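You operate a simulated robot arm through the tools that you are given. There is no shell and no other tool. Be economical: measure what you need, move in short steps, check, and stop when the job is done.

The job below is to be done with a simulated two-armed robot. You get a single attempt, and the scene is never put back.

TASK
On the test bench top, fold the rag in half and then in half again.

It is judged by the outcome, as a careful person would: the job done as asked, and still so three seconds after it is handed in. It fails if anything else is knocked over, pushed out of place, dropped, spilled or broken. Flat cloth is picked up by pressing the open fingertips on it (5 to 10 N) and closing them slowly along it; thin cloth reads only 2 to 8 mm in the jaws.

THE ROBOT
Two 7-joint arms with two-finger parallel grippers on one trunk, on a base that drives. Base frame: it is fixed to the floor where the robot stands at the start and does not move with it; the origin is under the middle of the robot, x ahead of it, y to its left, z up; the surface under the hand at the start is at about z = 860. Readings come in mm, degrees, newtons and seconds.
The left shoulder is at the start at [62, 196, 1079], the right one opposite. With the tool pointing down near the work surface each hand reaches from about 320 to 720 mm from the robot's upright axis, wherever it stands, measured 20 degrees to its own side. Places, roughly: test bench top [700, 1000, 900]. Payload 1.57 kg a hand.
The tool frame of a hand sits at the grasp point between the pads (the TCP): z along the fingers, y along the line on which they close. The tips reach 30 mm beyond it. The gripper opens to 110 mm. The fingers are 24 mm wide and 12 mm thick; the gripper's body (48 by 112 mm) begins 78 mm behind the TCP.
Orientation is that of the tool frame in the base frame, as [roll, pitch, yaw] about the fixed x, y, z axes, in that order (R = Rz(yaw) Ry(pitch) Rx(roll)). With the fingers straight down and closing along the base's y, the tool's x points along the base's -x, its y along +y and its z along -z.

THE INTERFACE
- The arms move only by the tool jog_arm. It takes "left_rows", "right_rows" or both (then of equal length, played together; a hand with none holds still); each is text: rows parted by semicolons, each of 7 numbers parted by spaces: the shift along the base's x, y, z in m, then the turn, a rotation vector about the base's x, y, z in degrees, then the opening in per cent of the stroke, from 0 (shut) to 100 (fully open). In form: x y z ax ay az jaw; .... A call has 1 to 10 rows; each row shifts and turns the commanded pose from where the row before left it. Rows are played at 5 a second. More than 50 mm and 8.6 degrees between two rows, or a gripper value outside its range, and nothing of the call is played. Where a pose cannot be reached the arm comes as near as it can. A force on the tool above 40 N (or 10 N above the force at the start of the call, whichever is more), or a blocked arm, ends the call early, and 0.2 s more pass. Each finger travels about 72 mm/s and halts on what it meets, pressing with about 21 N; the grip force reading is that of the motor and also rises with nothing between the fingers. The clock runs only during rows and for 0.2 s after the last one: add rows that do not move to give the fingers time. It gives the time, the measured TCP pose, the force on the tool (base axes), the opening and the grip force at its end, in the units of the frame above (readings bear some noise), with the torque about the TCP (base axes, N m) and any sound that the robot's microphone picked up.
- Cameras (640 x 400 px; columns grow to the right, rows downward): "scene" is now at [101.1, -29.6, 1654]; the picture's right is [-0.37, -0.93, 0.00], its down [-0.82, 0.32, -0.48] and it looks along [0.45, -0.18, -0.88] (base axes); focal length 295 px, centre (320, 200). "left" rides on the left gripper at [70, -16, -141] in its tool frame; the picture's right is [0.23, 0.97, 0.00], its down [-0.85, 0.20, -0.48] and it looks along [-0.47, 0.11, 0.88] (tool axes); focal length 222 px, centre (320, 200). "right" rides on the right gripper at [70, 16, -141] in its tool frame; the picture's right is [-0.23, 0.97, 0.00], its down [-0.85, -0.20, -0.48] and it looks along [-0.47, -0.11, 0.88] (tool axes); focal length 222 px, centre (320, 200). There is no depth. A picture from a camera that has moved, and an enlarged one, comes with that camera's place and axes in the base frame and with its lens. The place of the scene camera against the robot may be out by one fixed shift of up to 12 mm in any direction.
- capture(camera): a new picture of that camera. No time passes.
- raise_lower(by): slides the trunk up (or, below 0, down) by that many mm; the arms and the scene camera ride with it, the base frame stays. It gives what a move gives, with no picture.
- base_move(legs): drives the robot by 1 to 6 legs, each [ahead, left, turn to the left] in mm, mm and degrees, along the robot's own axes; the way and the turn of a leg run together, so that a leg with both is an arc; at most 1500 mm and 180 degrees a leg. The arms and the cameras ride along, it lands a little off, and it stops where it bumps. It gives what a move gives.
- head_to(pan, tilt): turns the head with the scene camera to pan (to the left, within 86 degrees either way) and tilt (down, from -29 to 69), counted from straight ahead of the robot. It gives what a move gives.
- enlarge(camera, box): a new picture of the part [left, top, right, bottom] of that camera's present view, enlarged. No time passes.
- close_job(): hands the job in; it is judged then, once.

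Go step by step. Nothing tells you exact positions but the pictures and the camera data: compare them with the known pose of the tool, close in by small moves and look again before you grip or let go. The budget is 120 turns and 92 pictures, counting those below and the enlarged ones. Unless the task says otherwise, let go and move clear before handing in, and close with one line.

The tools are called after ">>>" as a command line: name --argument value ..., lists and objects as JSON in quotes. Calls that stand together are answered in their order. jog_arm: Moves the arms, as the interface text tells. Its arguments: {"type":"object","properties":{"left_rows":{"type":"string"},"right_rows":{"type":"string"}},"required":[]} The other tools are called the same way: raise_lower (by) slides the trunk up or down; base_move (legs) drives the base; head_to (pan, tilt) turns the head that bears the scene camera; capture (camera) takes a picture; enlarge (camera, box) takes an enlarged picture of a part of a camera's view; close_job () hands the job in.

At the start:

```text
t: 0.0
left_tcp_pos: [547.0, 70.7, 1059.8]
left_tool_rot: [180.0, -0.1, 180.0]
left_ft_force: [-0.5, 0.4, 0.2]
left_moment: [-0.02, -0.02, 0.0]
left_width: 110.3
left_grasp_force: 0.0
right_tcp_pos: [340.4, -295.1, 996.7]
right_tool_rot: [179.9, -0.1, -179.9]
right_ft_force: [0.9, 0.6, -0.3]
right_moment: [0.01, 0.01, -0.03]
right_width: 109.8
right_grasp_force: 0.0
trunk travel left (down, up): [-675.0, 315.0]
robot x, y, heading: [3.7, -0.0, 0.2]
head pan, tilt: [-21.5, 61.2]
```

scene: 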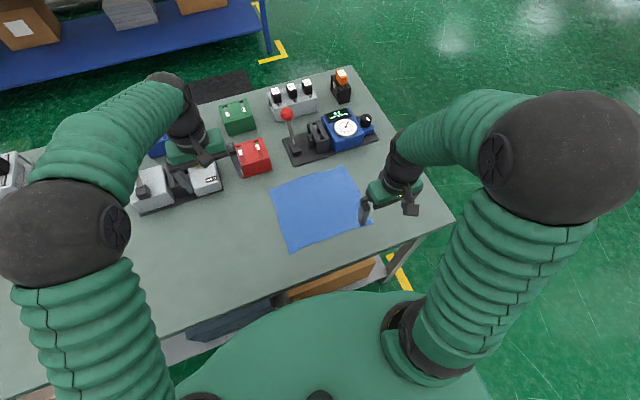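
right: 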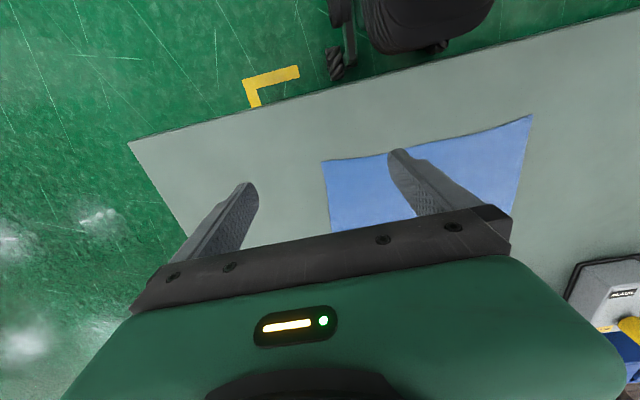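
left: 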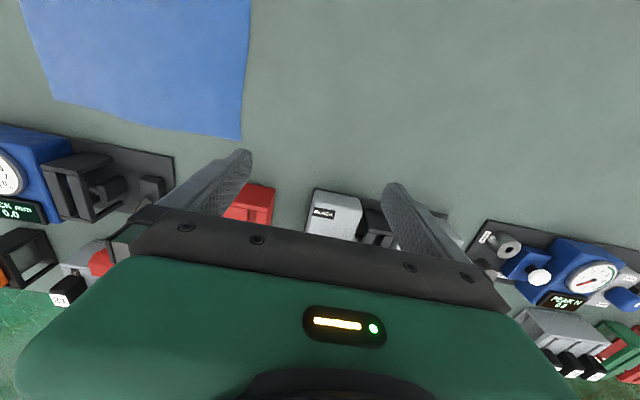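

The blue rag lies on the bench at about x 365–610, y −55 to −320, with fixtures about 50 mm beyond its far edge. I'll look closer at it first.

>>> enlarge --camera "scene" --box '[240, 100, 440, 270]'

>>> enlarge --camera "right" --box '[300, 90, 560, 250]'

```text
2.35 times, centred on (340, 185) of scene
camera zoom: at [101.1, -29.6, 1654.0], right [-0.37, -0.93, 0.0], down [-0.82, 0.32, -0.48], along [0.45, -0.18, -0.88], focal length 695 px, centre (273, 235)
```

zoom: 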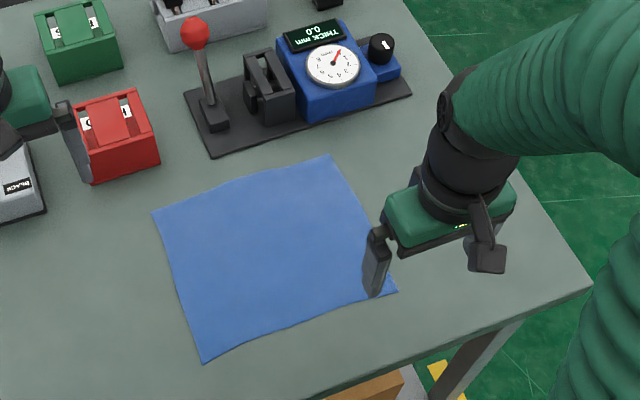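

```text
2.46 times, centred on (430, 170) of right
camera zoom: at [271.0, -278.3, 1139.3], right [0.23, 0.97, 0.0], down [0.86, -0.2, 0.48], along [0.47, -0.11, -0.88], focal length 547 px, centre (49, 274)
```

zoom: 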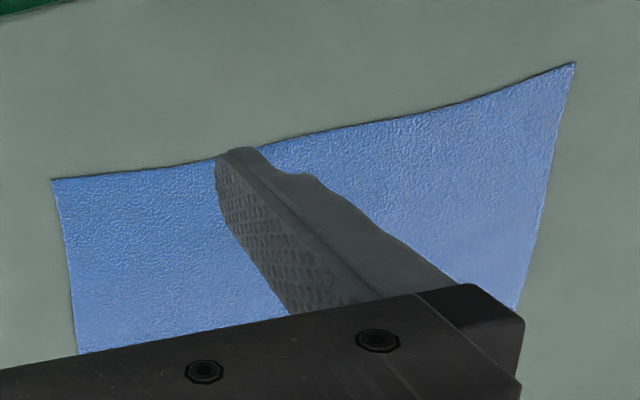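

The gripper camera puts the rag corners near A(587,−47), B(582,−303), C(362,−298) and D(365,−46), so it is about 222 x 255 mm. I'll shift the robot right so both hands can reach the left edge and carry it over to the right edge.

>>> base_move --legs '[[0, -180, 0]]'

```text
t: 1.5
left_tcp_pos: [546.0, -107.0, 1059.7]
left_tool_rot: [-179.8, 0.0, -179.9]
left_ft_force: [0.1, -0.1, -0.9]
left_moment: [-0.06, 0.0, 0.0]
left_width: 110.0
left_grasp_force: 0.2
right_tcp_pos: [340.4, -473.0, 997.9]
right_tool_rot: [-179.8, 0.0, 180.0]
right_ft_force: [0.3, 0.1, -0.5]
right_moment: [-0.01, 0.0, -0.03]
right_width: 109.7
right_grasp_force: 0.0
trunk travel left (down, up): [-675.0, 315.0]
robot x, y, heading: [3.7, -179.9, 0.0]
head pan, tilt: [-21.5, 61.2]
```

The base shifted cleanly. Next I'll bring both hands over the left edge: left hand to the far corner, right hand to the near corner, both still high.

>>> jog_arm --left_rows "0.013 0.025 -0.03 0 0 0 100; 0.013 0.026 -0.03 0 0 0 60; 0 0 0 0 0 0 40; 0 0 0 0 0 0 25; 0 0 0 0 0 0 25; 0 0 0 0 0 0 25; 0 0 0 0 0 0 25; 0 0 0 0 0 0 25; 0 0 0 0 0 0 25; 0 0 0 0 0 0 25" --right_rows "0.004 0.040 0 0 0 0 100; 0.004 0.04 0 0 0 0 60; 0.004 0.04 0 0 0 0 40; 0.004 0.04 0 0 0 0 25; 0.004 0.04 0 0 0 0 25; 0.004 0.04 0 0 0 0 25; 0.004 0.04 0 0 0 0 25; 0.004 0.04 0 0 0 0 25; 0.004 0.04 0 0 0 0 25; 0.004 0.04 0 0 0 0 25"

>>> capture --camera "scene"

>>> capture --camera "left"

>>> capture --camera "right"

```text
t: 3.9
left_tcp_pos: [569.1, -62.2, 1001.5]
left_tool_rot: [180.0, 0.2, -180.0]
left_ft_force: [0.3, 0.1, 0.1]
left_moment: [0.01, 0.06, -0.01]
left_width: 27.4
left_grasp_force: 0.0
right_tcp_pos: [430.0, -112.2, 1050.9]
right_tool_rot: [176.1, 5.3, 171.9]
right_ft_force: [-0.8, -0.2, -0.8]
right_moment: [-0.01, 0.0, -0.02]
right_width: 27.5
right_grasp_force: 0.2
trunk travel left (down, up): [-675.0, 315.0]
robot x, y, heading: [-2.6, -183.8, -0.1]
head pan, tilt: [-21.5, 61.2]
stopped in row 10 (right hand): the arm was blocked; the commanded pose is now the measured one
```

```text
86 pictures are left
camera scene: at [101.8, -209.8, 1654.5], right [-0.37, -0.93, 0.0], down [-0.82, 0.32, -0.48], along [0.45, -0.18, -0.88], focal length 295 px, centre (320, 200)
```

scene: 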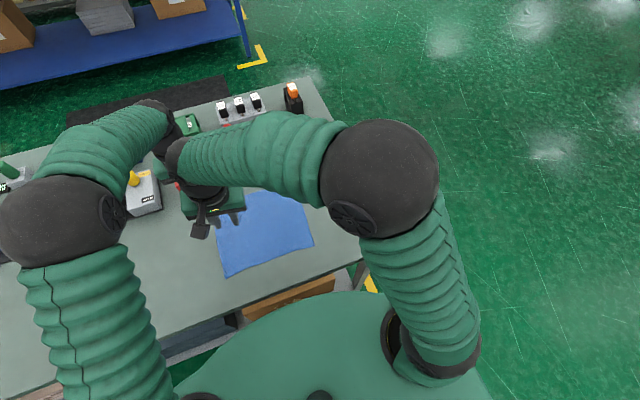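

```text
85 pictures are left
camera left: at [499.5, -79.0, 1141.8], right [-0.23, 0.97, 0.0], down [0.85, 0.2, 0.48], along [0.47, 0.11, -0.88], focal length 222 px, centre (320, 200)
```

left: 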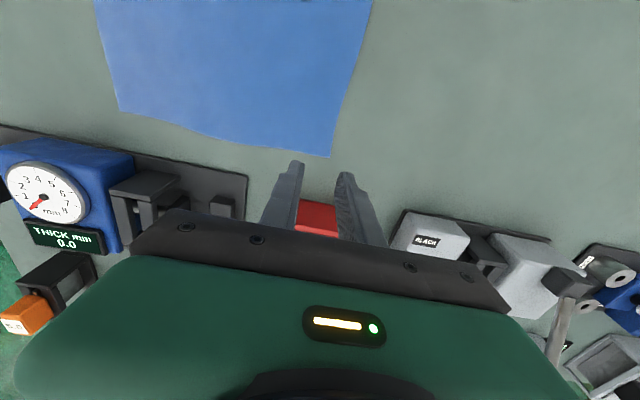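

```text
84 pictures are left
camera right: at [350.0, -93.4, 1186.6], right [0.35, 0.93, 0.09], down [0.77, -0.34, 0.54], along [0.53, -0.12, -0.84], focal length 222 px, centre (320, 200)
```

right: 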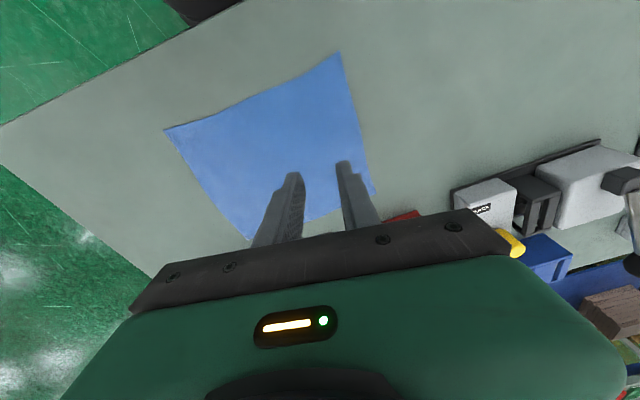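

The right arm ran into the left one here, so crossing the arms won't work. I'll back the right hand off and switch plans: fold the near edge forward with the hands side by side.

>>> jog_arm --right_rows "-0.01 -0.04 0 0 0 0 25; -0.01 -0.04 0 0 0 0 25; -0.01 -0.04 0 4 5 3 25; -0.01 -0.04 0 0 0 5 25; -0.01 -0.03 -0.01 0 0 0 25; 0 0 0 0 0 0 25; 0 0 0 0 0 0 25"

>>> capture --camera "scene"

```text
t: 5.5
left_tcp_pos: [568.3, -62.8, 1001.1]
left_tool_rot: [179.9, 0.2, -180.0]
left_ft_force: [-0.3, 0.2, -0.3]
left_moment: [0.01, 0.01, 0.03]
left_width: 27.5
left_grasp_force: 0.1
right_tcp_pos: [374.4, -297.4, 1040.4]
right_tool_rot: [172.5, 0.0, -179.0]
right_ft_force: [-0.6, -0.1, 0.3]
right_moment: [0.01, 0.01, 0.01]
right_width: 27.6
right_grasp_force: 0.1
trunk travel left (down, up): [-675.0, 315.0]
robot x, y, heading: [-0.2, -183.8, -0.2]
head pan, tilt: [-21.5, 61.2]
```

```text
83 pictures are left
camera scene: at [101.0, -210.8, 1654.0], right [-0.37, -0.93, 0.0], down [-0.82, 0.32, -0.48], along [0.45, -0.18, -0.88], focal length 295 px, centre (320, 200)
```

scene: 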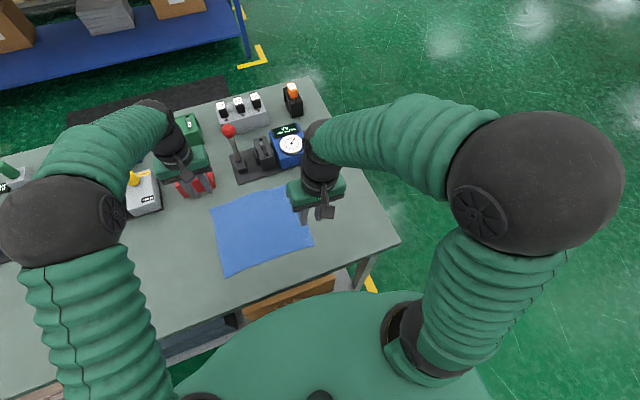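

Everything is clear now. I'll move both hands above the near corners, D for the left and C for the right, fingers closing along the edge.

>>> jog_arm --left_rows "-0.04 -0.002 0 0 0 0 25; -0.04 -0.002 0 0 0 0 25; -0.04 -0.002 0 0 0 0 25; -0.04 -0.002 -0.02 0 0 0 25; -0.036 -0.003 -0.025 0 0 0 25; 0 0 -0.025 0 0 0 25; 0 0 0 0 0 0 25; 0 0 0 0 0 0 25" --right_rows "0 0.013 -0.02 -3.7 0 0 25; 0 0.014 -0.02 -3.8 0 -1 25; 0 0 -0.02 0 0 0 25; 0 0 -0.02 0 0 0 25; -0.002 0 -0.02 0 0 0 25; 0 0 -0.01 0 0 0 25; 0 0 0 0 0 0 25; 0 0 0 0 0 0 25"

>>> capture --camera "left"

>>> capture --camera "right"

>>> capture --camera "scene"

```text
t: 7.3
left_tcp_pos: [369.9, -74.8, 932.8]
left_tool_rot: [180.0, 0.1, -179.9]
left_ft_force: [0.0, 0.0, -0.2]
left_moment: [0.03, -0.03, 0.0]
left_width: 27.5
left_grasp_force: 0.1
right_tcp_pos: [374.1, -267.5, 931.4]
right_tool_rot: [179.9, -0.2, 179.9]
right_ft_force: [0.2, 0.5, 0.2]
right_moment: [-0.01, 0.01, 0.0]
right_width: 27.6
right_grasp_force: 0.1
trunk travel left (down, up): [-675.0, 315.0]
robot x, y, heading: [0.9, -181.8, 0.0]
head pan, tilt: [-21.5, 61.2]
```

```text
82 pictures are left
camera left: at [300.3, -91.7, 1071.9], right [-0.23, 0.97, 0.0], down [0.85, 0.2, 0.48], along [0.47, 0.11, -0.88], focal length 222 px, centre (320, 200)
```

left: 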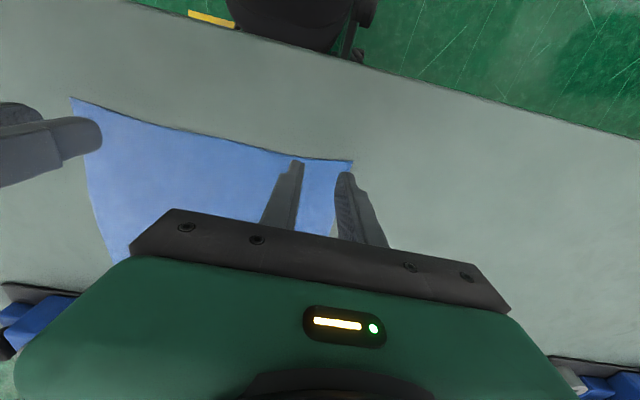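

```text
81 pictures are left
camera right: at [303.6, -251.2, 1073.7], right [0.23, 0.97, 0.0], down [0.86, -0.2, 0.48], along [0.46, -0.11, -0.88], focal length 222 px, centre (320, 200)
```

right: 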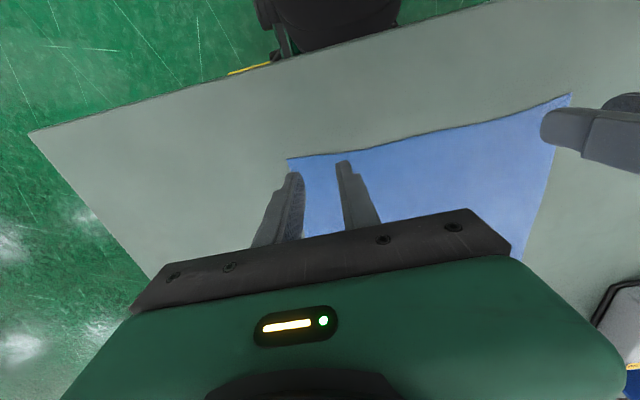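

```text
80 pictures are left
camera scene: at [99.7, -210.9, 1654.1], right [-0.37, -0.93, 0.0], down [-0.82, 0.32, -0.48], along [0.45, -0.18, -0.88], focal length 295 px, centre (320, 200)
```

scene: 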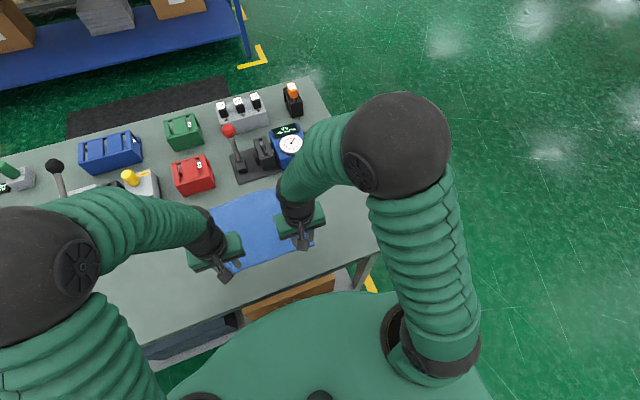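

Corners confirmed: D ≈ (364,−45) and C ≈ (364,−298). The fingertips straddle the edge as planned, so I'll lower to just above the table.

>>> jog_arm --left_rows "0.001 0 -0.018 0 0 0 25; 0 0 -0.018 0 0 0 25; 0 0 -0.003 0 0 0 25; 0 0 -0.002 0 0 0 25; 0 0 0 0 0 0 25" --right_rows "-0.003 0 -0.018 0 0 0 25; 0 -0.001 -0.018 0 0 0 25; 0 0 -0.002 0 0 0 25; 0 0 -0.001 0 0 0 25; 0 0 0 0 0 0 25"

```text
t: 8.5
left_tcp_pos: [373.1, -73.5, 892.1]
left_tool_rot: [179.9, 0.3, 180.0]
left_ft_force: [-0.1, 0.2, 10.8]
left_moment: [0.05, -0.01, -0.01]
left_width: 27.9
left_grasp_force: 0.1
right_tcp_pos: [369.1, -267.2, 892.6]
right_tool_rot: [179.9, 0.0, 179.9]
right_ft_force: [-0.9, 0.4, -0.4]
right_moment: [-0.02, 0.01, -0.01]
right_width: 27.5
right_grasp_force: 0.2
trunk travel left (down, up): [-675.0, 315.0]
robot x, y, heading: [0.3, -181.8, -0.0]
head pan, tilt: [-21.5, 61.2]
```

The left fingertips are pressing at 10.8 N and the right is just off the cloth. I'll ease the right down and the left up slightly.

>>> jog_arm --left_rows "0 0 -0.000 0 0 0 25; 0 0 -0.0005 0 0 0 25; 0 0 0 0 0 0 25" --right_rows "0 0 -0.001 0 0 0 25; 0 0 -0.001 0 0 0 25; 0 0 0 0 0 0 25"

```text
t: 9.3
left_tcp_pos: [372.5, -72.4, 891.7]
left_tool_rot: [-180.0, 0.2, -179.9]
left_ft_force: [2.2, 0.1, 10.6]
left_moment: [0.02, -0.09, 0.01]
left_width: 27.3
left_grasp_force: 0.1
right_tcp_pos: [371.0, -267.6, 890.7]
right_tool_rot: [179.9, 0.1, 179.9]
right_ft_force: [0.3, -1.7, 22.8]
right_moment: [-0.23, -0.1, 0.01]
right_width: 27.3
right_grasp_force: 0.2
trunk travel left (down, up): [-675.0, 315.0]
robot x, y, heading: [4.0, -184.1, -0.1]
head pan, tilt: [-21.5, 61.2]
```

The right presses too hard at 22.8 N, so I'll relieve it and then close both hands slowly.

>>> jog_arm --left_rows "0 0 0 0 0 0 25; 0 0 0 0 0 0 25" --right_rows "0 0 0.0008 0 0 0 25; 0 0 0 0 0 0 25"

```text
t: 9.9
left_tcp_pos: [373.1, -74.3, 891.9]
left_tool_rot: [180.0, 0.4, 180.0]
left_ft_force: [1.5, 0.7, 20.1]
left_moment: [0.07, -0.05, 0.0]
left_width: 27.6
left_grasp_force: 0.1
right_tcp_pos: [369.4, -268.2, 892.2]
right_tool_rot: [180.0, 0.1, 179.9]
right_ft_force: [4.4, -1.7, 19.1]
right_moment: [-0.18, -0.18, 0.02]
right_width: 27.5
right_grasp_force: 0.1
trunk travel left (down, up): [-675.0, 315.0]
robot x, y, heading: [-1.7, -182.0, 0.1]
head pan, tilt: [-21.5, 61.2]
```

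Force is still creeping up, so I'll relieve both a bit more.

>>> jog_arm --left_rows "0 0 0.0006 0 0 0 25; 0 0 0 0 0 0 25; 0 0 0 0 0 0 25" --right_rows "0 0 0.0006 0 0 0 25; 0 0 0 0 0 0 25; 0 0 0 0 0 0 25"

```text
t: 10.7
left_tcp_pos: [372.6, -73.9, 891.8]
left_tool_rot: [-180.0, 0.3, -180.0]
left_ft_force: [1.9, 0.1, 21.3]
left_moment: [0.05, -0.04, -0.02]
left_width: 27.5
left_grasp_force: 0.0
right_tcp_pos: [369.3, -267.9, 891.6]
right_tool_rot: [179.9, -0.1, 179.9]
right_ft_force: [2.7, 1.5, 12.8]
right_moment: [-0.04, -0.13, 0.02]
right_width: 27.2
right_grasp_force: 0.1
trunk travel left (down, up): [-675.0, 315.0]
robot x, y, heading: [-1.7, -180.2, 0.0]
head pan, tilt: [-21.5, 61.2]
```

>>> jog_arm --left_rows "0 0 0.0012 0 0 0 25; 0 0 0 0 0 0 25; 0 0 0 0 0 0 25" --right_rows "0 0 0.0004 0 0 0 25; 0 0 0 0 0 0 25; 0 0 0 0 0 0 25"

```text
t: 11.5
left_tcp_pos: [372.4, -72.2, 892.1]
left_tool_rot: [-179.9, 0.2, -179.9]
left_ft_force: [0.2, -0.7, -0.5]
left_moment: [-0.01, 0.0, 0.02]
left_width: 27.4
left_grasp_force: 0.0
right_tcp_pos: [369.9, -268.1, 891.4]
right_tool_rot: [179.9, -0.1, 179.9]
right_ft_force: [0.8, 0.6, 18.2]
right_moment: [-0.03, -0.13, 0.02]
right_width: 27.5
right_grasp_force: 0.0
trunk travel left (down, up): [-675.0, 315.0]
robot x, y, heading: [-2.8, -180.2, 0.2]
head pan, tilt: [-21.5, 61.2]
```

Contact is very stiff. One fine trim, left down and right up, then a slow close in the same call.

>>> jog_arm --left_rows "0 0 -0.0006 0 0 0 25; 0 0 0 0 0 0 25; 0 0 0 0 0 0 22; 0 0 0 0 0 0 19; 0 0 0 0 0 0 16; 0 0 0 0 0 0 13; 0 0 0 0 0 0 10; 0 0 0 0 0 0 7; 0 0 0 0 0 0 4; 0 0 0 0 0 0 1" --right_rows "0 0 0.0006 0 0 0 25; 0 0 0 0 0 0 25; 0 0 0 0 0 0 22; 0 0 0 0 0 0 19; 0 0 0 0 0 0 16; 0 0 0 0 0 0 13; 0 0 0 0 0 0 10; 0 0 0 0 0 0 7; 0 0 0 0 0 0 4; 0 0 0 0 0 0 1"

>>> capture --camera "left"

>>> capture --camera "right"

```text
t: 13.7
left_tcp_pos: [374.5, -73.5, 891.6]
left_tool_rot: [179.9, 0.3, -179.9]
left_ft_force: [-0.7, 0.1, 3.1]
left_moment: [-0.02, -0.01, -0.02]
left_width: 0.0
left_grasp_force: 20.9
right_tcp_pos: [369.2, -269.4, 892.6]
right_tool_rot: [179.9, -0.1, 179.9]
right_ft_force: [-0.3, -0.7, 2.2]
right_moment: [-0.02, 0.0, -0.02]
right_width: 2.3
right_grasp_force: 21.0
trunk travel left (down, up): [-675.0, 315.0]
robot x, y, heading: [-2.1, -183.2, 0.1]
head pan, tilt: [-21.5, 61.2]
```

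```text
79 pictures are left
camera left: at [303.6, -90.9, 1031.8], right [-0.23, 0.97, 0.0], down [0.85, 0.2, 0.48], along [0.47, 0.11, -0.88], focal length 222 px, centre (320, 200)
```

left: 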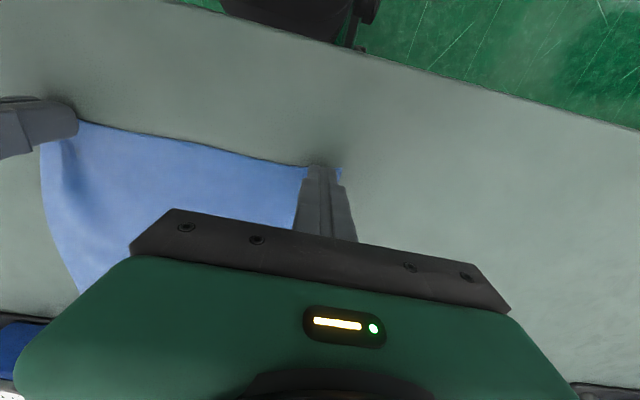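

```text
78 pictures are left
camera right: at [300.1, -252.5, 1033.8], right [0.23, 0.97, 0.0], down [0.86, -0.2, 0.48], along [0.46, -0.11, -0.88], focal length 222 px, centre (320, 200)
```

right: 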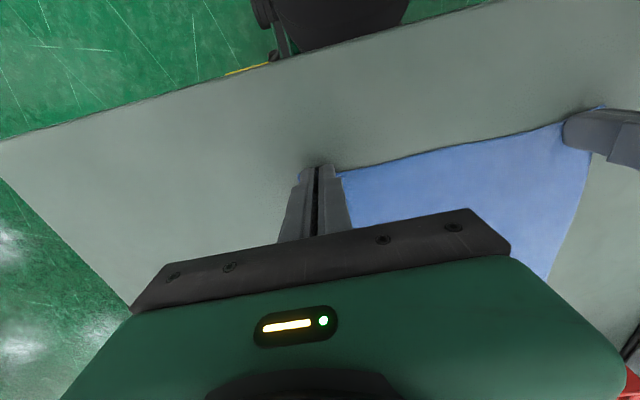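

The right hand holds cloth at 2.3 mm but the left closed empty. I'll reopen the left just above the cloth and press again a little firmer.

>>> jog_arm --left_rows "0 0 0.006 0 0 0 1; 0 0 0 0 0 0 25; 0 0 0 0 0 0 25; 0 0 -0.004 0 0 0 25; 0 0 -0.0015 0 0 0 25; 0 0 -0.001 0 0 0 25; 0 0 0 0 0 0 25; 0 0 0 0 0 0 25"

```text
t: 15.5
left_tcp_pos: [373.7, -73.8, 890.5]
left_tool_rot: [-179.9, 0.3, 180.0]
left_ft_force: [-0.4, 1.3, 13.3]
left_moment: [0.04, 0.04, 0.0]
left_width: 27.7
left_grasp_force: 0.2
right_tcp_pos: [369.2, -268.4, 892.2]
right_tool_rot: [179.9, -0.2, 179.9]
right_ft_force: [-0.1, -0.2, 0.5]
right_moment: [0.07, -0.01, -0.02]
right_width: 2.3
right_grasp_force: 20.7
trunk travel left (down, up): [-675.0, 315.0]
robot x, y, heading: [1.3, -182.1, 0.1]
head pan, tilt: [-21.5, 61.2]
```

>>> jog_arm --left_rows "0 0 0 0 0 0 22; 0 0 0 0 0 0 19; 0 0 0 0 0 0 16; 0 0 0 0 0 0 13; 0 0 0 0 0 0 10; 0 0 0 0 0 0 7; 0 0 0 0 0 0 4; 0 0 0 0 0 0 1; 0 0 0 0 0 0 0"

>>> capture --camera "left"

```text
t: 17.5
left_tcp_pos: [372.2, -72.9, 891.2]
left_tool_rot: [180.0, 0.4, -179.9]
left_ft_force: [0.3, -2.4, 16.4]
left_moment: [-0.09, 0.02, -0.01]
left_width: 2.4
left_grasp_force: 20.6
right_tcp_pos: [368.7, -269.0, 891.8]
right_tool_rot: [179.9, -0.1, 179.8]
right_ft_force: [-0.7, 3.2, 0.7]
right_moment: [0.14, 0.03, 0.02]
right_width: 2.0
right_grasp_force: 20.9
trunk travel left (down, up): [-675.0, 315.0]
robot x, y, heading: [2.8, -182.2, -0.1]
head pan, tilt: [-21.5, 61.2]
```

```text
77 pictures are left
camera left: at [303.2, -91.4, 1031.4], right [-0.23, 0.97, 0.0], down [0.85, 0.2, 0.48], along [0.47, 0.11, -0.88], focal length 222 px, centre (320, 200)
```

left: 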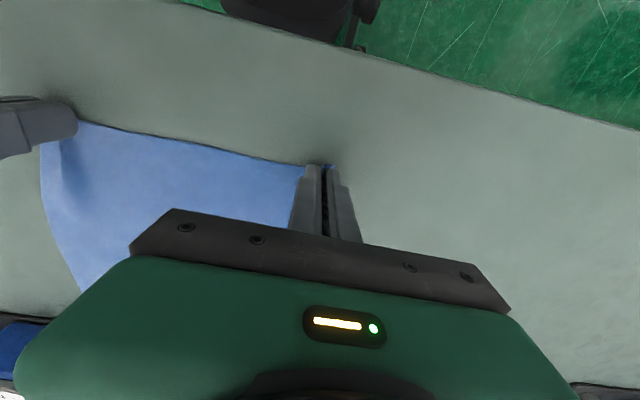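

Both hands hold, but about 22 mm deep, which would leave a turned-back flap after the fold. I'll release, shift back about 14 mm, and regrip only the last few millimetres of the edge.

>>> jog_arm --left_rows "0 0 0 0 0 0 15; 0 0 0.002 0 0 0 25; 0 0 0.004 0 0 0 25; -0.007 0 0 0 0 0 25; -0.007 0 0 0 0 0 25; 0 0 0 0 0 0 25" --right_rows "0 0 0 0 0 0 15; 0 0 0.002 0 0 0 25; 0 0 0.004 0 0 0 25; -0.006 0 0 0 0 0 25; -0.006 0 0 0 0 0 25; 0 0 0 0 0 0 25"

>>> enlarge --camera "left" --box '[220, 110, 420, 240]'

>>> enlarge --camera "right" --box '[220, 110, 420, 240]'

```text
t: 18.9
left_tcp_pos: [359.1, -73.0, 896.9]
left_tool_rot: [-180.0, 0.2, 180.0]
left_ft_force: [-0.1, 0.4, -0.3]
left_moment: [-0.02, -0.02, -0.05]
left_width: 27.4
left_grasp_force: 0.0
right_tcp_pos: [357.7, -269.9, 899.7]
right_tool_rot: [179.9, -0.1, 179.8]
right_ft_force: [0.4, 0.2, 0.2]
right_moment: [0.01, -0.02, 0.02]
right_width: 27.4
right_grasp_force: 0.0
trunk travel left (down, up): [-675.0, 315.0]
robot x, y, heading: [-1.9, -181.9, -0.1]
head pan, tilt: [-21.5, 61.2]
```

```text
3.08 times, centred on (320, 175) of left
camera zoom: at [289.7, -90.5, 1036.8], right [-0.23, 0.97, 0.0], down [0.85, 0.2, 0.48], along [0.47, 0.11, -0.88], focal length 684 px, centre (320, 277)
```

zoom: 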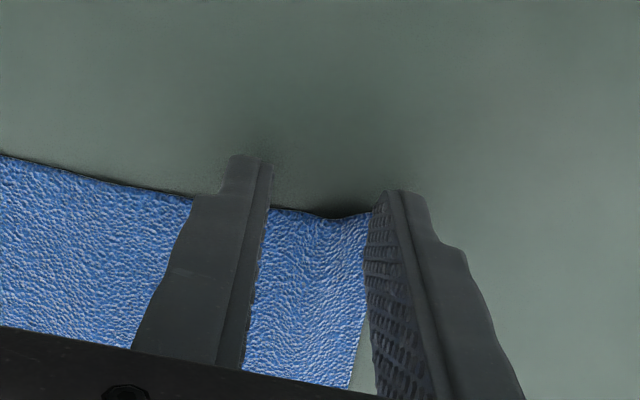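

```text
3.08 times, centred on (320, 175) of right
camera zoom: at [288.4, -252.6, 1040.9], right [0.23, 0.97, 0.0], down [0.86, -0.2, 0.48], along [0.46, -0.11, -0.88], focal length 684 px, centre (320, 277)
```

zoom: 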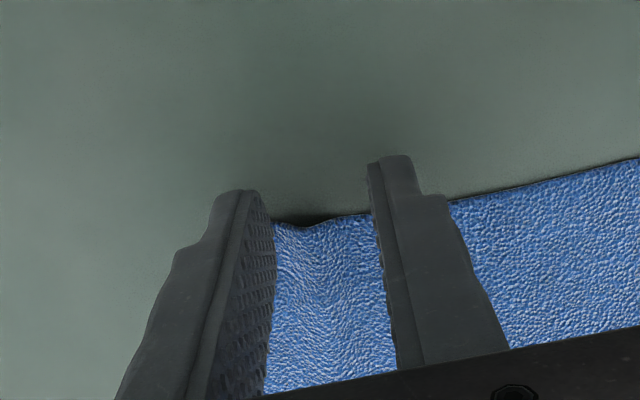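

The corners crept inward about 15 mm, to y ≈ −60 and −284, with the edge at x ≈ 364. I'll shift the hands inward 10 mm and press again.

>>> jog_arm --left_rows "0.001 -0.01 0 0 0 0 25; 0 0 -0.004 0 0 0 25; 0 0 -0.0015 0 0 0 25; 0 0 0 0 0 0 25; 0 0 0 0 0 0 25" --right_rows "0.002 0.01 0 0 0 0 25; 0 0 -0.004 0 0 0 25; 0 0 -0.0025 0 0 0 25; 0 0 0 0 0 0 25; 0 0 0 0 0 0 25"

```text
t: 20.1
left_tcp_pos: [359.6, -82.9, 891.6]
left_tool_rot: [-180.0, 0.3, -179.9]
left_ft_force: [-0.1, 0.2, 9.4]
left_moment: [0.05, -0.08, -0.02]
left_width: 27.6
left_grasp_force: 0.1
right_tcp_pos: [358.4, -259.4, 891.7]
right_tool_rot: [179.8, -0.1, 179.9]
right_ft_force: [0.1, 0.5, 0.7]
right_moment: [0.0, -0.02, 0.0]
right_width: 27.6
right_grasp_force: 0.1
trunk travel left (down, up): [-675.0, 315.0]
robot x, y, heading: [-0.6, -181.3, -0.0]
head pan, tilt: [-21.5, 61.2]
```

>>> jog_arm --left_rows "0 0 -0.0003 0 0 0 25; 0 0 0 0 0 0 22; 0 0 0 0 0 0 19; 0 0 0 0 0 0 16; 0 0 0 0 0 0 13; 0 0 0 0 0 0 10; 0 0 0 0 0 0 7; 0 0 0 0 0 0 4; 0 0 0 0 0 0 1; 0 0 0 0 0 0 0" --right_rows "0 0 -0.0012 0 0 0 25; 0 0 0 0 0 0 22; 0 0 0 0 0 0 19; 0 0 0 0 0 0 16; 0 0 0 0 0 0 13; 0 0 0 0 0 0 10; 0 0 0 0 0 0 7; 0 0 0 0 0 0 4; 0 0 0 0 0 0 1; 0 0 0 0 0 0 0"

>>> enlarge --camera "left" --box '[220, 110, 420, 240]'

>>> enlarge --camera "right" --box '[220, 110, 420, 240]'

```text
t: 22.3
left_tcp_pos: [359.4, -84.7, 892.1]
left_tool_rot: [180.0, 0.2, -179.9]
left_ft_force: [0.3, -2.4, 10.8]
left_moment: [-0.06, -0.12, 0.02]
left_width: 4.9
left_grasp_force: 21.2
right_tcp_pos: [358.5, -260.3, 892.3]
right_tool_rot: [179.9, 0.1, -180.0]
right_ft_force: [1.4, -0.6, 26.7]
right_moment: [-0.03, -0.36, 0.01]
right_width: 0.0
right_grasp_force: 20.8
trunk travel left (down, up): [-675.0, 315.0]
robot x, y, heading: [-0.1, -181.9, 0.2]
head pan, tilt: [-21.5, 61.2]
```

```text
3.08 times, centred on (320, 175) of left
camera zoom: at [289.4, -101.8, 1032.0], right [-0.23, 0.97, 0.0], down [0.85, 0.2, 0.48], along [0.47, 0.11, -0.88], focal length 684 px, centre (320, 277)
```

zoom: 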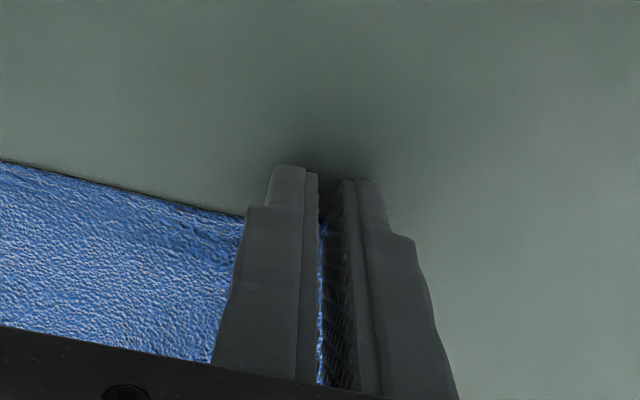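

```text
3.08 times, centred on (320, 175) of right
camera zoom: at [289.2, -243.4, 1033.6], right [0.23, 0.97, 0.0], down [0.85, -0.2, 0.48], along [0.47, -0.11, -0.88], focal length 684 px, centre (320, 277)
```

zoom: 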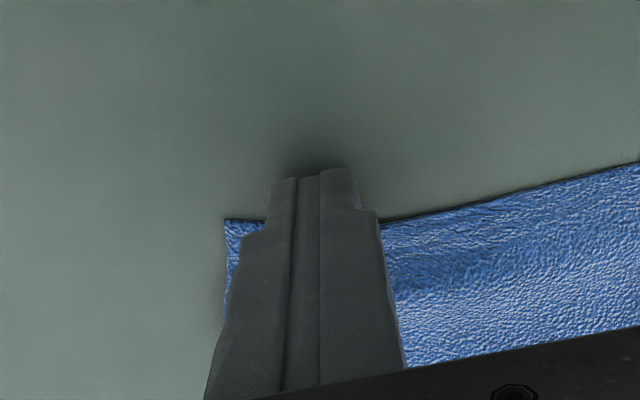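

Left holds at 4.9 mm but right slipped off. I'll retry the right 5 mm further onto the cloth.

>>> jog_arm --right_rows "0 0 0.006 0 0 0 0; 0 0 0 0 0 0 25; 0.005 -0.002 0 0 0 0 25; 0 0 -0.004 0 0 0 25; 0 0 -0.0015 0 0 0 25; 0 0 -0.0003 0 0 0 25; 0 0 0 0 0 0 25"

```text
t: 23.9
left_tcp_pos: [361.2, -84.2, 891.6]
left_tool_rot: [180.0, 0.3, -180.0]
left_ft_force: [-1.5, 1.7, 18.5]
left_moment: [-0.02, -0.17, 0.02]
left_width: 5.2
left_grasp_force: 20.9
right_tcp_pos: [363.1, -260.6, 891.7]
right_tool_rot: [179.8, 0.0, 179.9]
right_ft_force: [-0.7, -1.9, 6.6]
right_moment: [-0.15, -0.05, -0.02]
right_width: 27.9
right_grasp_force: 0.7
trunk travel left (down, up): [-675.0, 315.0]
robot x, y, heading: [0.2, -182.7, -0.0]
head pan, tilt: [-21.5, 61.2]
```

>>> jog_arm --right_rows "0 0 -0.0003 0 0 0 22; 0 0 0 0 0 0 19; 0 0 0 0 0 0 16; 0 0 0 0 0 0 13; 0 0 0 0 0 0 10; 0 0 0 0 0 0 7; 0 0 0 0 0 0 4; 0 0 0 0 0 0 1; 0 0 0 0 0 0 0"

>>> enlarge --camera "right" --box '[220, 110, 420, 240]'

```text
t: 25.9
left_tcp_pos: [359.6, -83.5, 893.2]
left_tool_rot: [-180.0, 0.3, -179.9]
left_ft_force: [0.6, -0.1, 12.3]
left_moment: [-0.04, -0.14, -0.02]
left_width: 4.9
left_grasp_force: 20.8
right_tcp_pos: [363.5, -261.0, 890.1]
right_tool_rot: [179.9, 0.0, 179.9]
right_ft_force: [-0.5, -2.0, 20.4]
right_moment: [-0.12, -0.09, -0.02]
right_width: 2.1
right_grasp_force: 21.0
trunk travel left (down, up): [-675.0, 315.0]
robot x, y, heading: [0.9, -182.2, -0.2]
head pan, tilt: [-21.5, 61.2]
```

```text
3.08 times, centred on (320, 175) of right
camera zoom: at [294.2, -244.4, 1033.5], right [0.23, 0.97, 0.0], down [0.85, -0.2, 0.48], along [0.47, -0.11, -0.88], focal length 684 px, centre (320, 277)
```

zoom: 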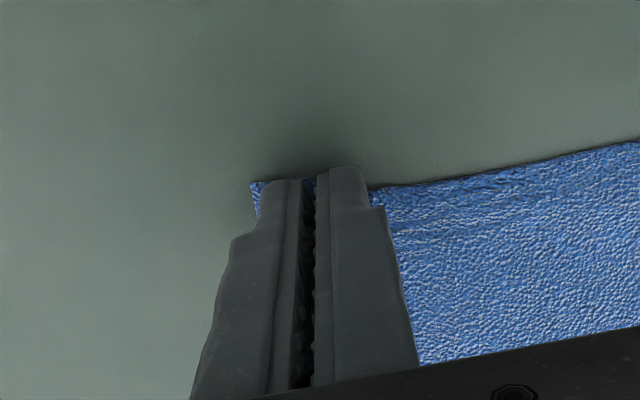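

Both hands now hold the near edge. I'll lift along an arc to the halfway point and look.

>>> jog_arm --left_rows "0.0014 0 0.0174 0 0 0 0; 0.004 0 0.0169 0 0 0 0; 0.0067 0 0.0161 0 0 0 0; 0.0091 0 0.0148 0 0 0 0; 0.0113 0 0.0133 0 0 0 0; 0.0133 0 0.0113 0 0 0 0; 0.0148 0 0.0091 0 0 0 0; 0.0161 0 0.0067 0 0 0 0; 0.0169 0 0.004 0 0 0 0; 0.0174 0 0.0014 0 0 0 0" --right_rows "0.0014 0 0.0174 0 0 0 0; 0.004 0 0.0169 0 0 0 0; 0.0067 0 0.0161 0 0 0 0; 0.0091 0 0.0148 0 0 0 0; 0.0113 0 0.0133 0 0 0 0; 0.0133 0 0.0113 0 0 0 0; 0.0148 0 0.0091 0 0 0 0; 0.0161 0 0.0067 0 0 0 0; 0.0169 0 0.004 0 0 0 0; 0.0174 0 0.0014 0 0 0 0"

>>> capture --camera "scene"

>>> capture --camera "left"

>>> capture --camera "right"

```text
t: 28.1
left_tcp_pos: [474.2, -84.1, 1001.2]
left_tool_rot: [179.9, 0.1, 179.9]
left_ft_force: [0.5, -1.2, -0.3]
left_moment: [-0.01, -0.02, -0.01]
left_width: 1.7
left_grasp_force: 21.5
right_tcp_pos: [477.5, -261.6, 1000.6]
right_tool_rot: [179.8, -0.3, 180.0]
right_ft_force: [0.3, 1.0, -0.2]
right_moment: [0.01, 0.04, -0.01]
right_width: 2.1
right_grasp_force: 21.3
trunk travel left (down, up): [-675.0, 315.0]
robot x, y, heading: [-1.2, -183.4, 0.0]
head pan, tilt: [-21.5, 61.2]
```

```text
71 pictures are left
camera scene: at [103.5, -210.9, 1653.9], right [-0.37, -0.93, 0.0], down [-0.82, 0.32, -0.48], along [0.44, -0.18, -0.88], focal length 295 px, centre (320, 200)
```

scene: 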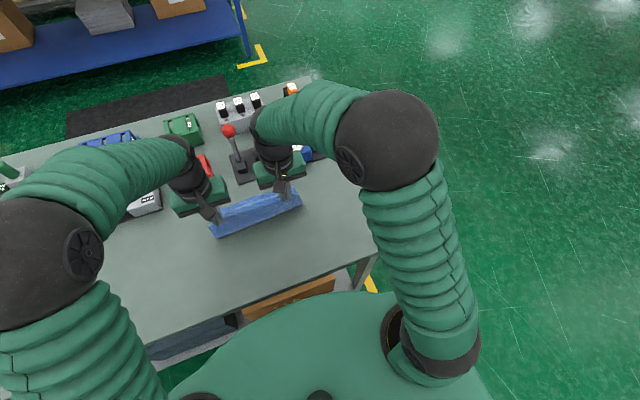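

```text
70 pictures are left
camera left: at [404.7, -101.4, 1141.3], right [-0.23, 0.97, 0.0], down [0.85, 0.2, 0.48], along [0.47, 0.11, -0.88], focal length 222 px, centre (320, 200)
```

left: 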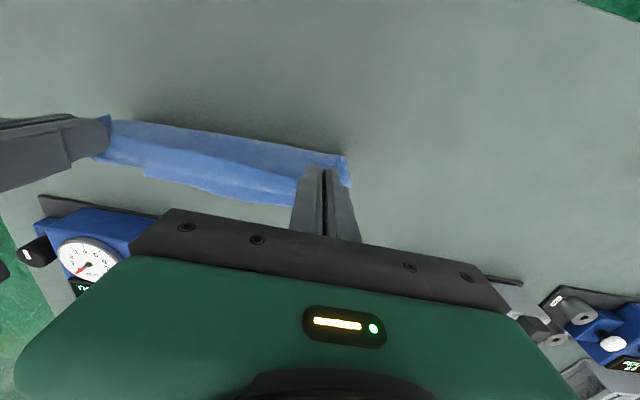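

```text
69 pictures are left
camera right: at [408.2, -244.3, 1142.1], right [0.23, 0.97, 0.0], down [0.86, -0.2, 0.48], along [0.46, -0.11, -0.88], focal length 222 px, centre (320, 200)
```

right: 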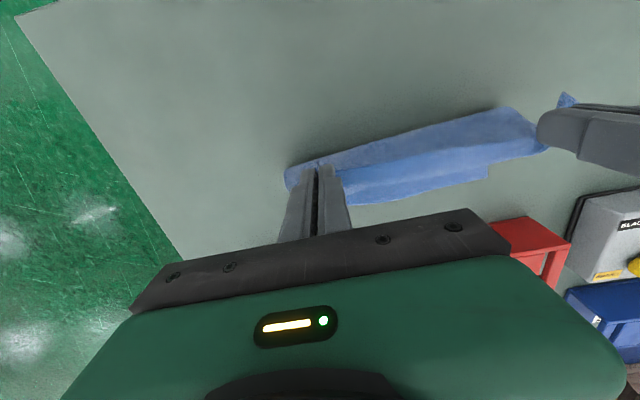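

The rag is lifting well with its far edge still in place. I'll carry on over the arc and lower to just above the far edge.

>>> jog_arm --left_rows "0.015 0 -0.001 0 0 0 0; 0.014 0 -0.003 0 0 0 0; 0.013 0 -0.006 0 0 0 0; 0.012 0 -0.008 0 0 0 0; 0.011 0 -0.01 0 0 0 0; 0.010 0 -0.012 0 0 0 0; 0.008 0 -0.014 0 0 0 0; 0.006 0 -0.015 0 0 0 0; 0.004 0 -0.016 0 0 0 0; 0.001 0 -0.015 0 0 0 0" --right_rows "0.014 0 -0.001 0 0 0 0; 0.013 0 -0.003 0 0 0 0; 0.012 0 -0.006 0 0 0 0; 0.011 0 -0.008 0 0 0 0; 0.010 0 -0.01 0 0 0 0; 0.009 0 -0.012 0 0 0 0; 0.007 0 -0.014 0 0 0 0; 0.005 0 -0.015 0 0 0 0; 0.004 0 -0.016 0 0 0 0; 0.001 0 -0.015 0 0 0 0"

>>> capture --camera "left"

>>> capture --camera "right"

```text
t: 30.3
left_tcp_pos: [566.6, -84.1, 901.3]
left_tool_rot: [-180.0, 0.1, 180.0]
left_ft_force: [0.4, -1.4, -0.7]
left_moment: [-0.02, -0.02, 0.01]
left_width: 1.7
left_grasp_force: 21.4
right_tcp_pos: [562.8, -261.1, 901.6]
right_tool_rot: [179.9, -0.1, 179.9]
right_ft_force: [-0.3, 1.5, 1.0]
right_moment: [0.05, 0.03, -0.01]
right_width: 1.8
right_grasp_force: 20.8
trunk travel left (down, up): [-675.0, 315.0]
robot x, y, heading: [1.9, -181.2, -0.1]
head pan, tilt: [-21.5, 61.2]
```

```text
68 pictures are left
camera left: at [496.6, -101.1, 1041.3], right [-0.23, 0.97, 0.0], down [0.85, 0.2, 0.48], along [0.47, 0.11, -0.88], focal length 222 px, centre (320, 200)
```

left: 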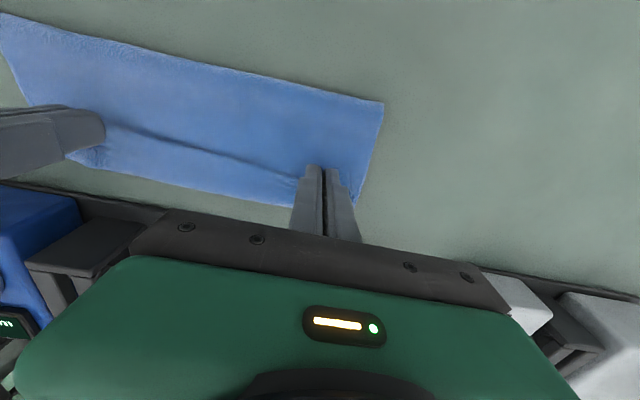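

```text
67 pictures are left
camera right: at [494.0, -244.7, 1043.4], right [0.23, 0.97, 0.0], down [0.86, -0.2, 0.48], along [0.46, -0.11, -0.88], focal length 222 px, centre (320, 200)
```

right: 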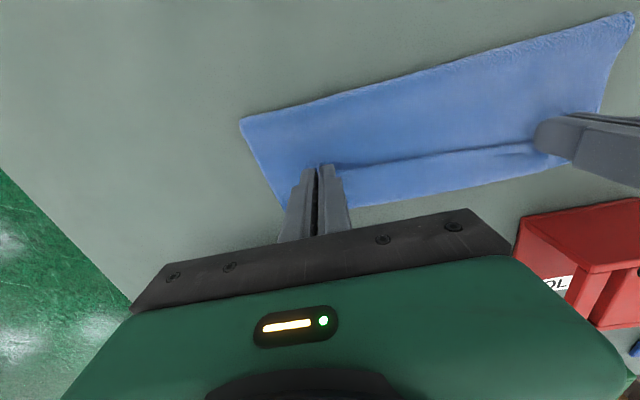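

The edge is over and near the table. I'll look closely before letting go.

>>> enlarge --camera "left" --box '[60, 60, 400, 260]'

>>> enlarge --camera "right" --box '[220, 60, 560, 260]'

```text
1.88 times, centred on (230, 160) of left
camera zoom: at [496.6, -101.1, 1041.3], right [-0.23, 0.97, 0.0], down [0.85, 0.2, 0.48], along [0.47, 0.11, -0.88], focal length 418 px, centre (489, 275)
```

zoom: 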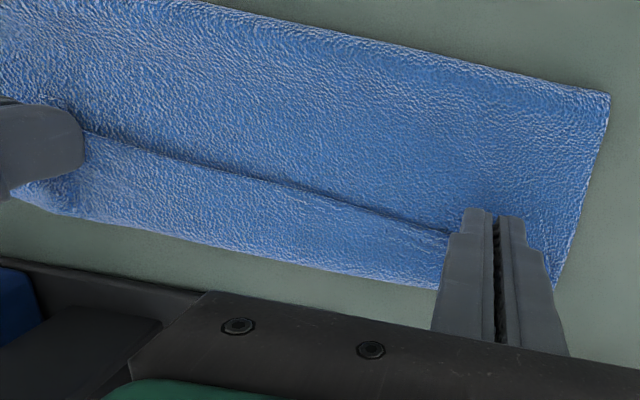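

```text
1.88 times, centred on (390, 160) of right
camera zoom: at [494.0, -244.7, 1043.4], right [0.23, 0.97, 0.0], down [0.86, -0.2, 0.48], along [0.46, -0.11, -0.88], focal length 418 px, centre (188, 275)
```

zoom: 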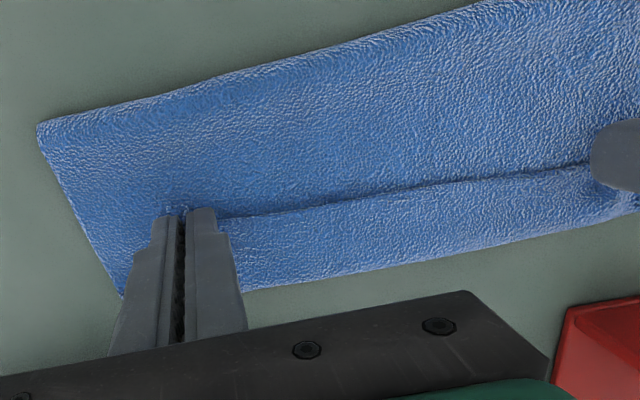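

A strip of the top edge has rolled back and the fold line sits too far forward, because I came straight down with slack. I'll lift up and back to clear the bulge, then lay the edge in with a forward sweep.

>>> jog_arm --left_rows "-0.008 0 0.012 0 0 0 0; -0.012 0 0.012 0 0 0 0; -0.014 0 0.01 0 0 0 0; -0.014 0 0.01 0 0 0 0; -0.014 0 0.008 0 0 0 0; -0.014 0 0.008 0 0 0 0; -0.014 0 0 0 0 0 0; 0 0 0 0 0 0 0; 0 0 0 0 0 0 0" --right_rows "-0.008 0 0.012 0 0 0 0; -0.012 0 0.012 0 0 0 0; -0.014 0 0.01 0 0 0 0; -0.014 0 0.01 0 0 0 0; -0.014 0 0.008 0 0 0 0; -0.014 0 0.008 0 0 0 0; -0.014 0 0 0 0 0 0; 0 0 0 0 0 0 0; 0 0 0 0 0 0 0"

>>> enlarge --camera "left" --box '[60, 60, 400, 260]'

>>> enlarge --camera "scene" --box '[160, 120, 360, 270]'

```text
t: 32.3
left_tcp_pos: [475.5, -83.4, 961.6]
left_tool_rot: [-180.0, 0.2, 180.0]
left_ft_force: [-0.2, -1.5, -0.6]
left_moment: [-0.07, -0.02, -0.02]
left_width: 1.1
left_grasp_force: 21.2
right_tcp_pos: [471.0, -262.0, 962.7]
right_tool_rot: [179.9, -0.1, 179.9]
right_ft_force: [0.7, 1.0, -0.5]
right_moment: [0.06, 0.0, 0.04]
right_width: 1.9
right_grasp_force: 21.2
trunk travel left (down, up): [-675.0, 315.0]
robot x, y, heading: [-0.9, -185.4, 0.0]
head pan, tilt: [-21.5, 61.2]
```

```text
1.88 times, centred on (230, 160) of left
camera zoom: at [406.5, -100.8, 1101.5], right [-0.23, 0.97, 0.0], down [0.85, 0.2, 0.48], along [0.47, 0.11, -0.88], focal length 418 px, centre (489, 275)
```

zoom: 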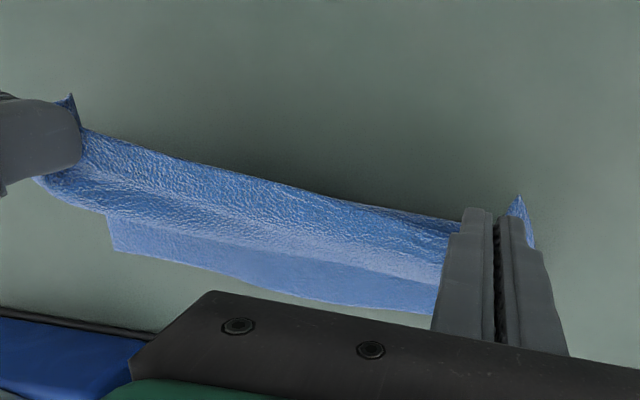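

```text
2.67 times, centred on (260, 195) of scene
camera zoom: at [101.5, -210.9, 1654.0], right [-0.37, -0.93, 0.0], down [-0.82, 0.32, -0.48], along [0.45, -0.18, -0.88], focal length 788 px, centre (480, 213)
```

zoom: 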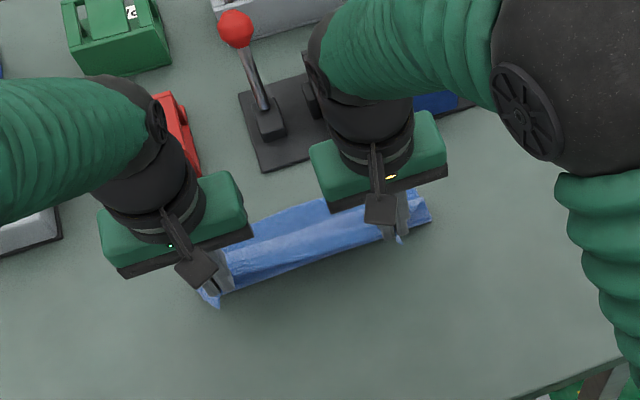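

The far edge is still at x ≈ 584, which is good. I'll redo the pass taut with the hands tipped so the cloth trails behind them, up and over along the full-length arc.

>>> jog_arm --left_rows "0.003 0 0.01 0 5 0 0; 0.005 0 0.008 0 5 0 0; 0.005 0 0.006 0 5 0 0; 0.006 0 0.003 0 5 0 0; 0.006 0 0.002 0 5 0 0; 0.007 0 0.001 0 5 0 0; 0.017 0 -0.005 0 0 0 0; 0.017 0 -0.007 0 0 0 0; 0.011 0 -0.008 0 0 0 0; 0.011 0 -0.009 0 0 0 0" --right_rows "0.003 0 0.01 0 5 0 0; 0.005 0 0.008 0 5 0 0; 0.005 0 0.006 0 5 0 0; 0.006 0 0.003 0 5 0 0; 0.006 0 0.002 0 5 0 0; 0.009 0 0.001 0 5 0 0; 0.018 0 -0.005 0 0 0 0; 0.018 0 -0.007 0 0 0 0; 0.011 0 -0.008 0 0 0 0; 0.011 0 -0.009 0 0 0 0"

>>> enlarge --camera "left" --box '[60, 60, 400, 260]'

>>> capture --camera "scene"

```text
t: 34.5
left_tcp_pos: [560.4, -83.8, 965.8]
left_tool_rot: [-180.0, -29.8, -179.9]
left_ft_force: [0.4, -2.4, 0.1]
left_moment: [-0.03, 0.01, -0.01]
left_width: 1.8
left_grasp_force: 21.2
left hand out of reach, approached as far as the arm can: row 10
right_tcp_pos: [555.6, -261.4, 966.8]
right_tool_rot: [-180.0, -30.1, 179.8]
right_ft_force: [0.6, 1.6, -0.2]
right_moment: [0.03, 0.02, -0.04]
right_width: 2.2
right_grasp_force: 21.5
right hand out of reach, approached as far as the arm can: row 10
trunk travel left (down, up): [-675.0, 315.0]
robot x, y, heading: [-4.8, -182.3, 0.1]
head pan, tilt: [-21.5, 61.2]
```

```text
1.88 times, centred on (230, 160) of left
camera zoom: at [570.0, -101.8, 1122.7], right [-0.2, 0.97, 0.11], down [0.98, 0.2, -0.01], along [-0.03, 0.11, -0.99], focal length 418 px, centre (489, 275)
```

zoom: 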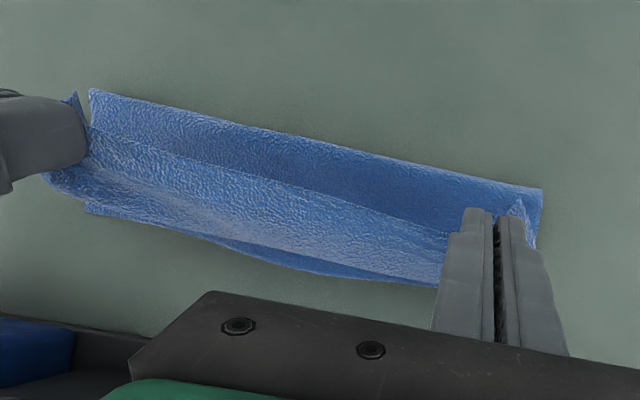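

```text
61 pictures are left
camera scene: at [103.5, -210.9, 1654.0], right [-0.37, -0.93, 0.0], down [-0.82, 0.32, -0.48], along [0.44, -0.18, -0.88], focal length 295 px, centre (320, 200)
```

scene: 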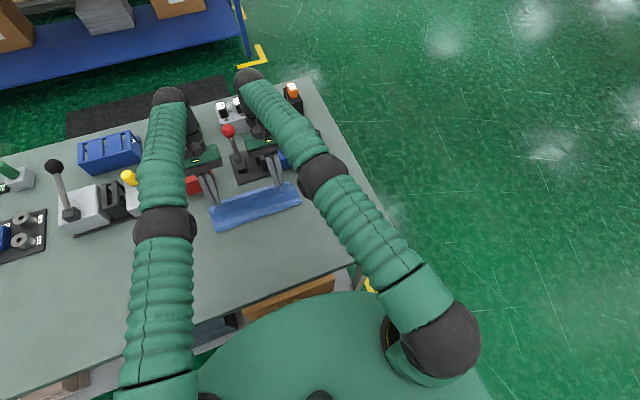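

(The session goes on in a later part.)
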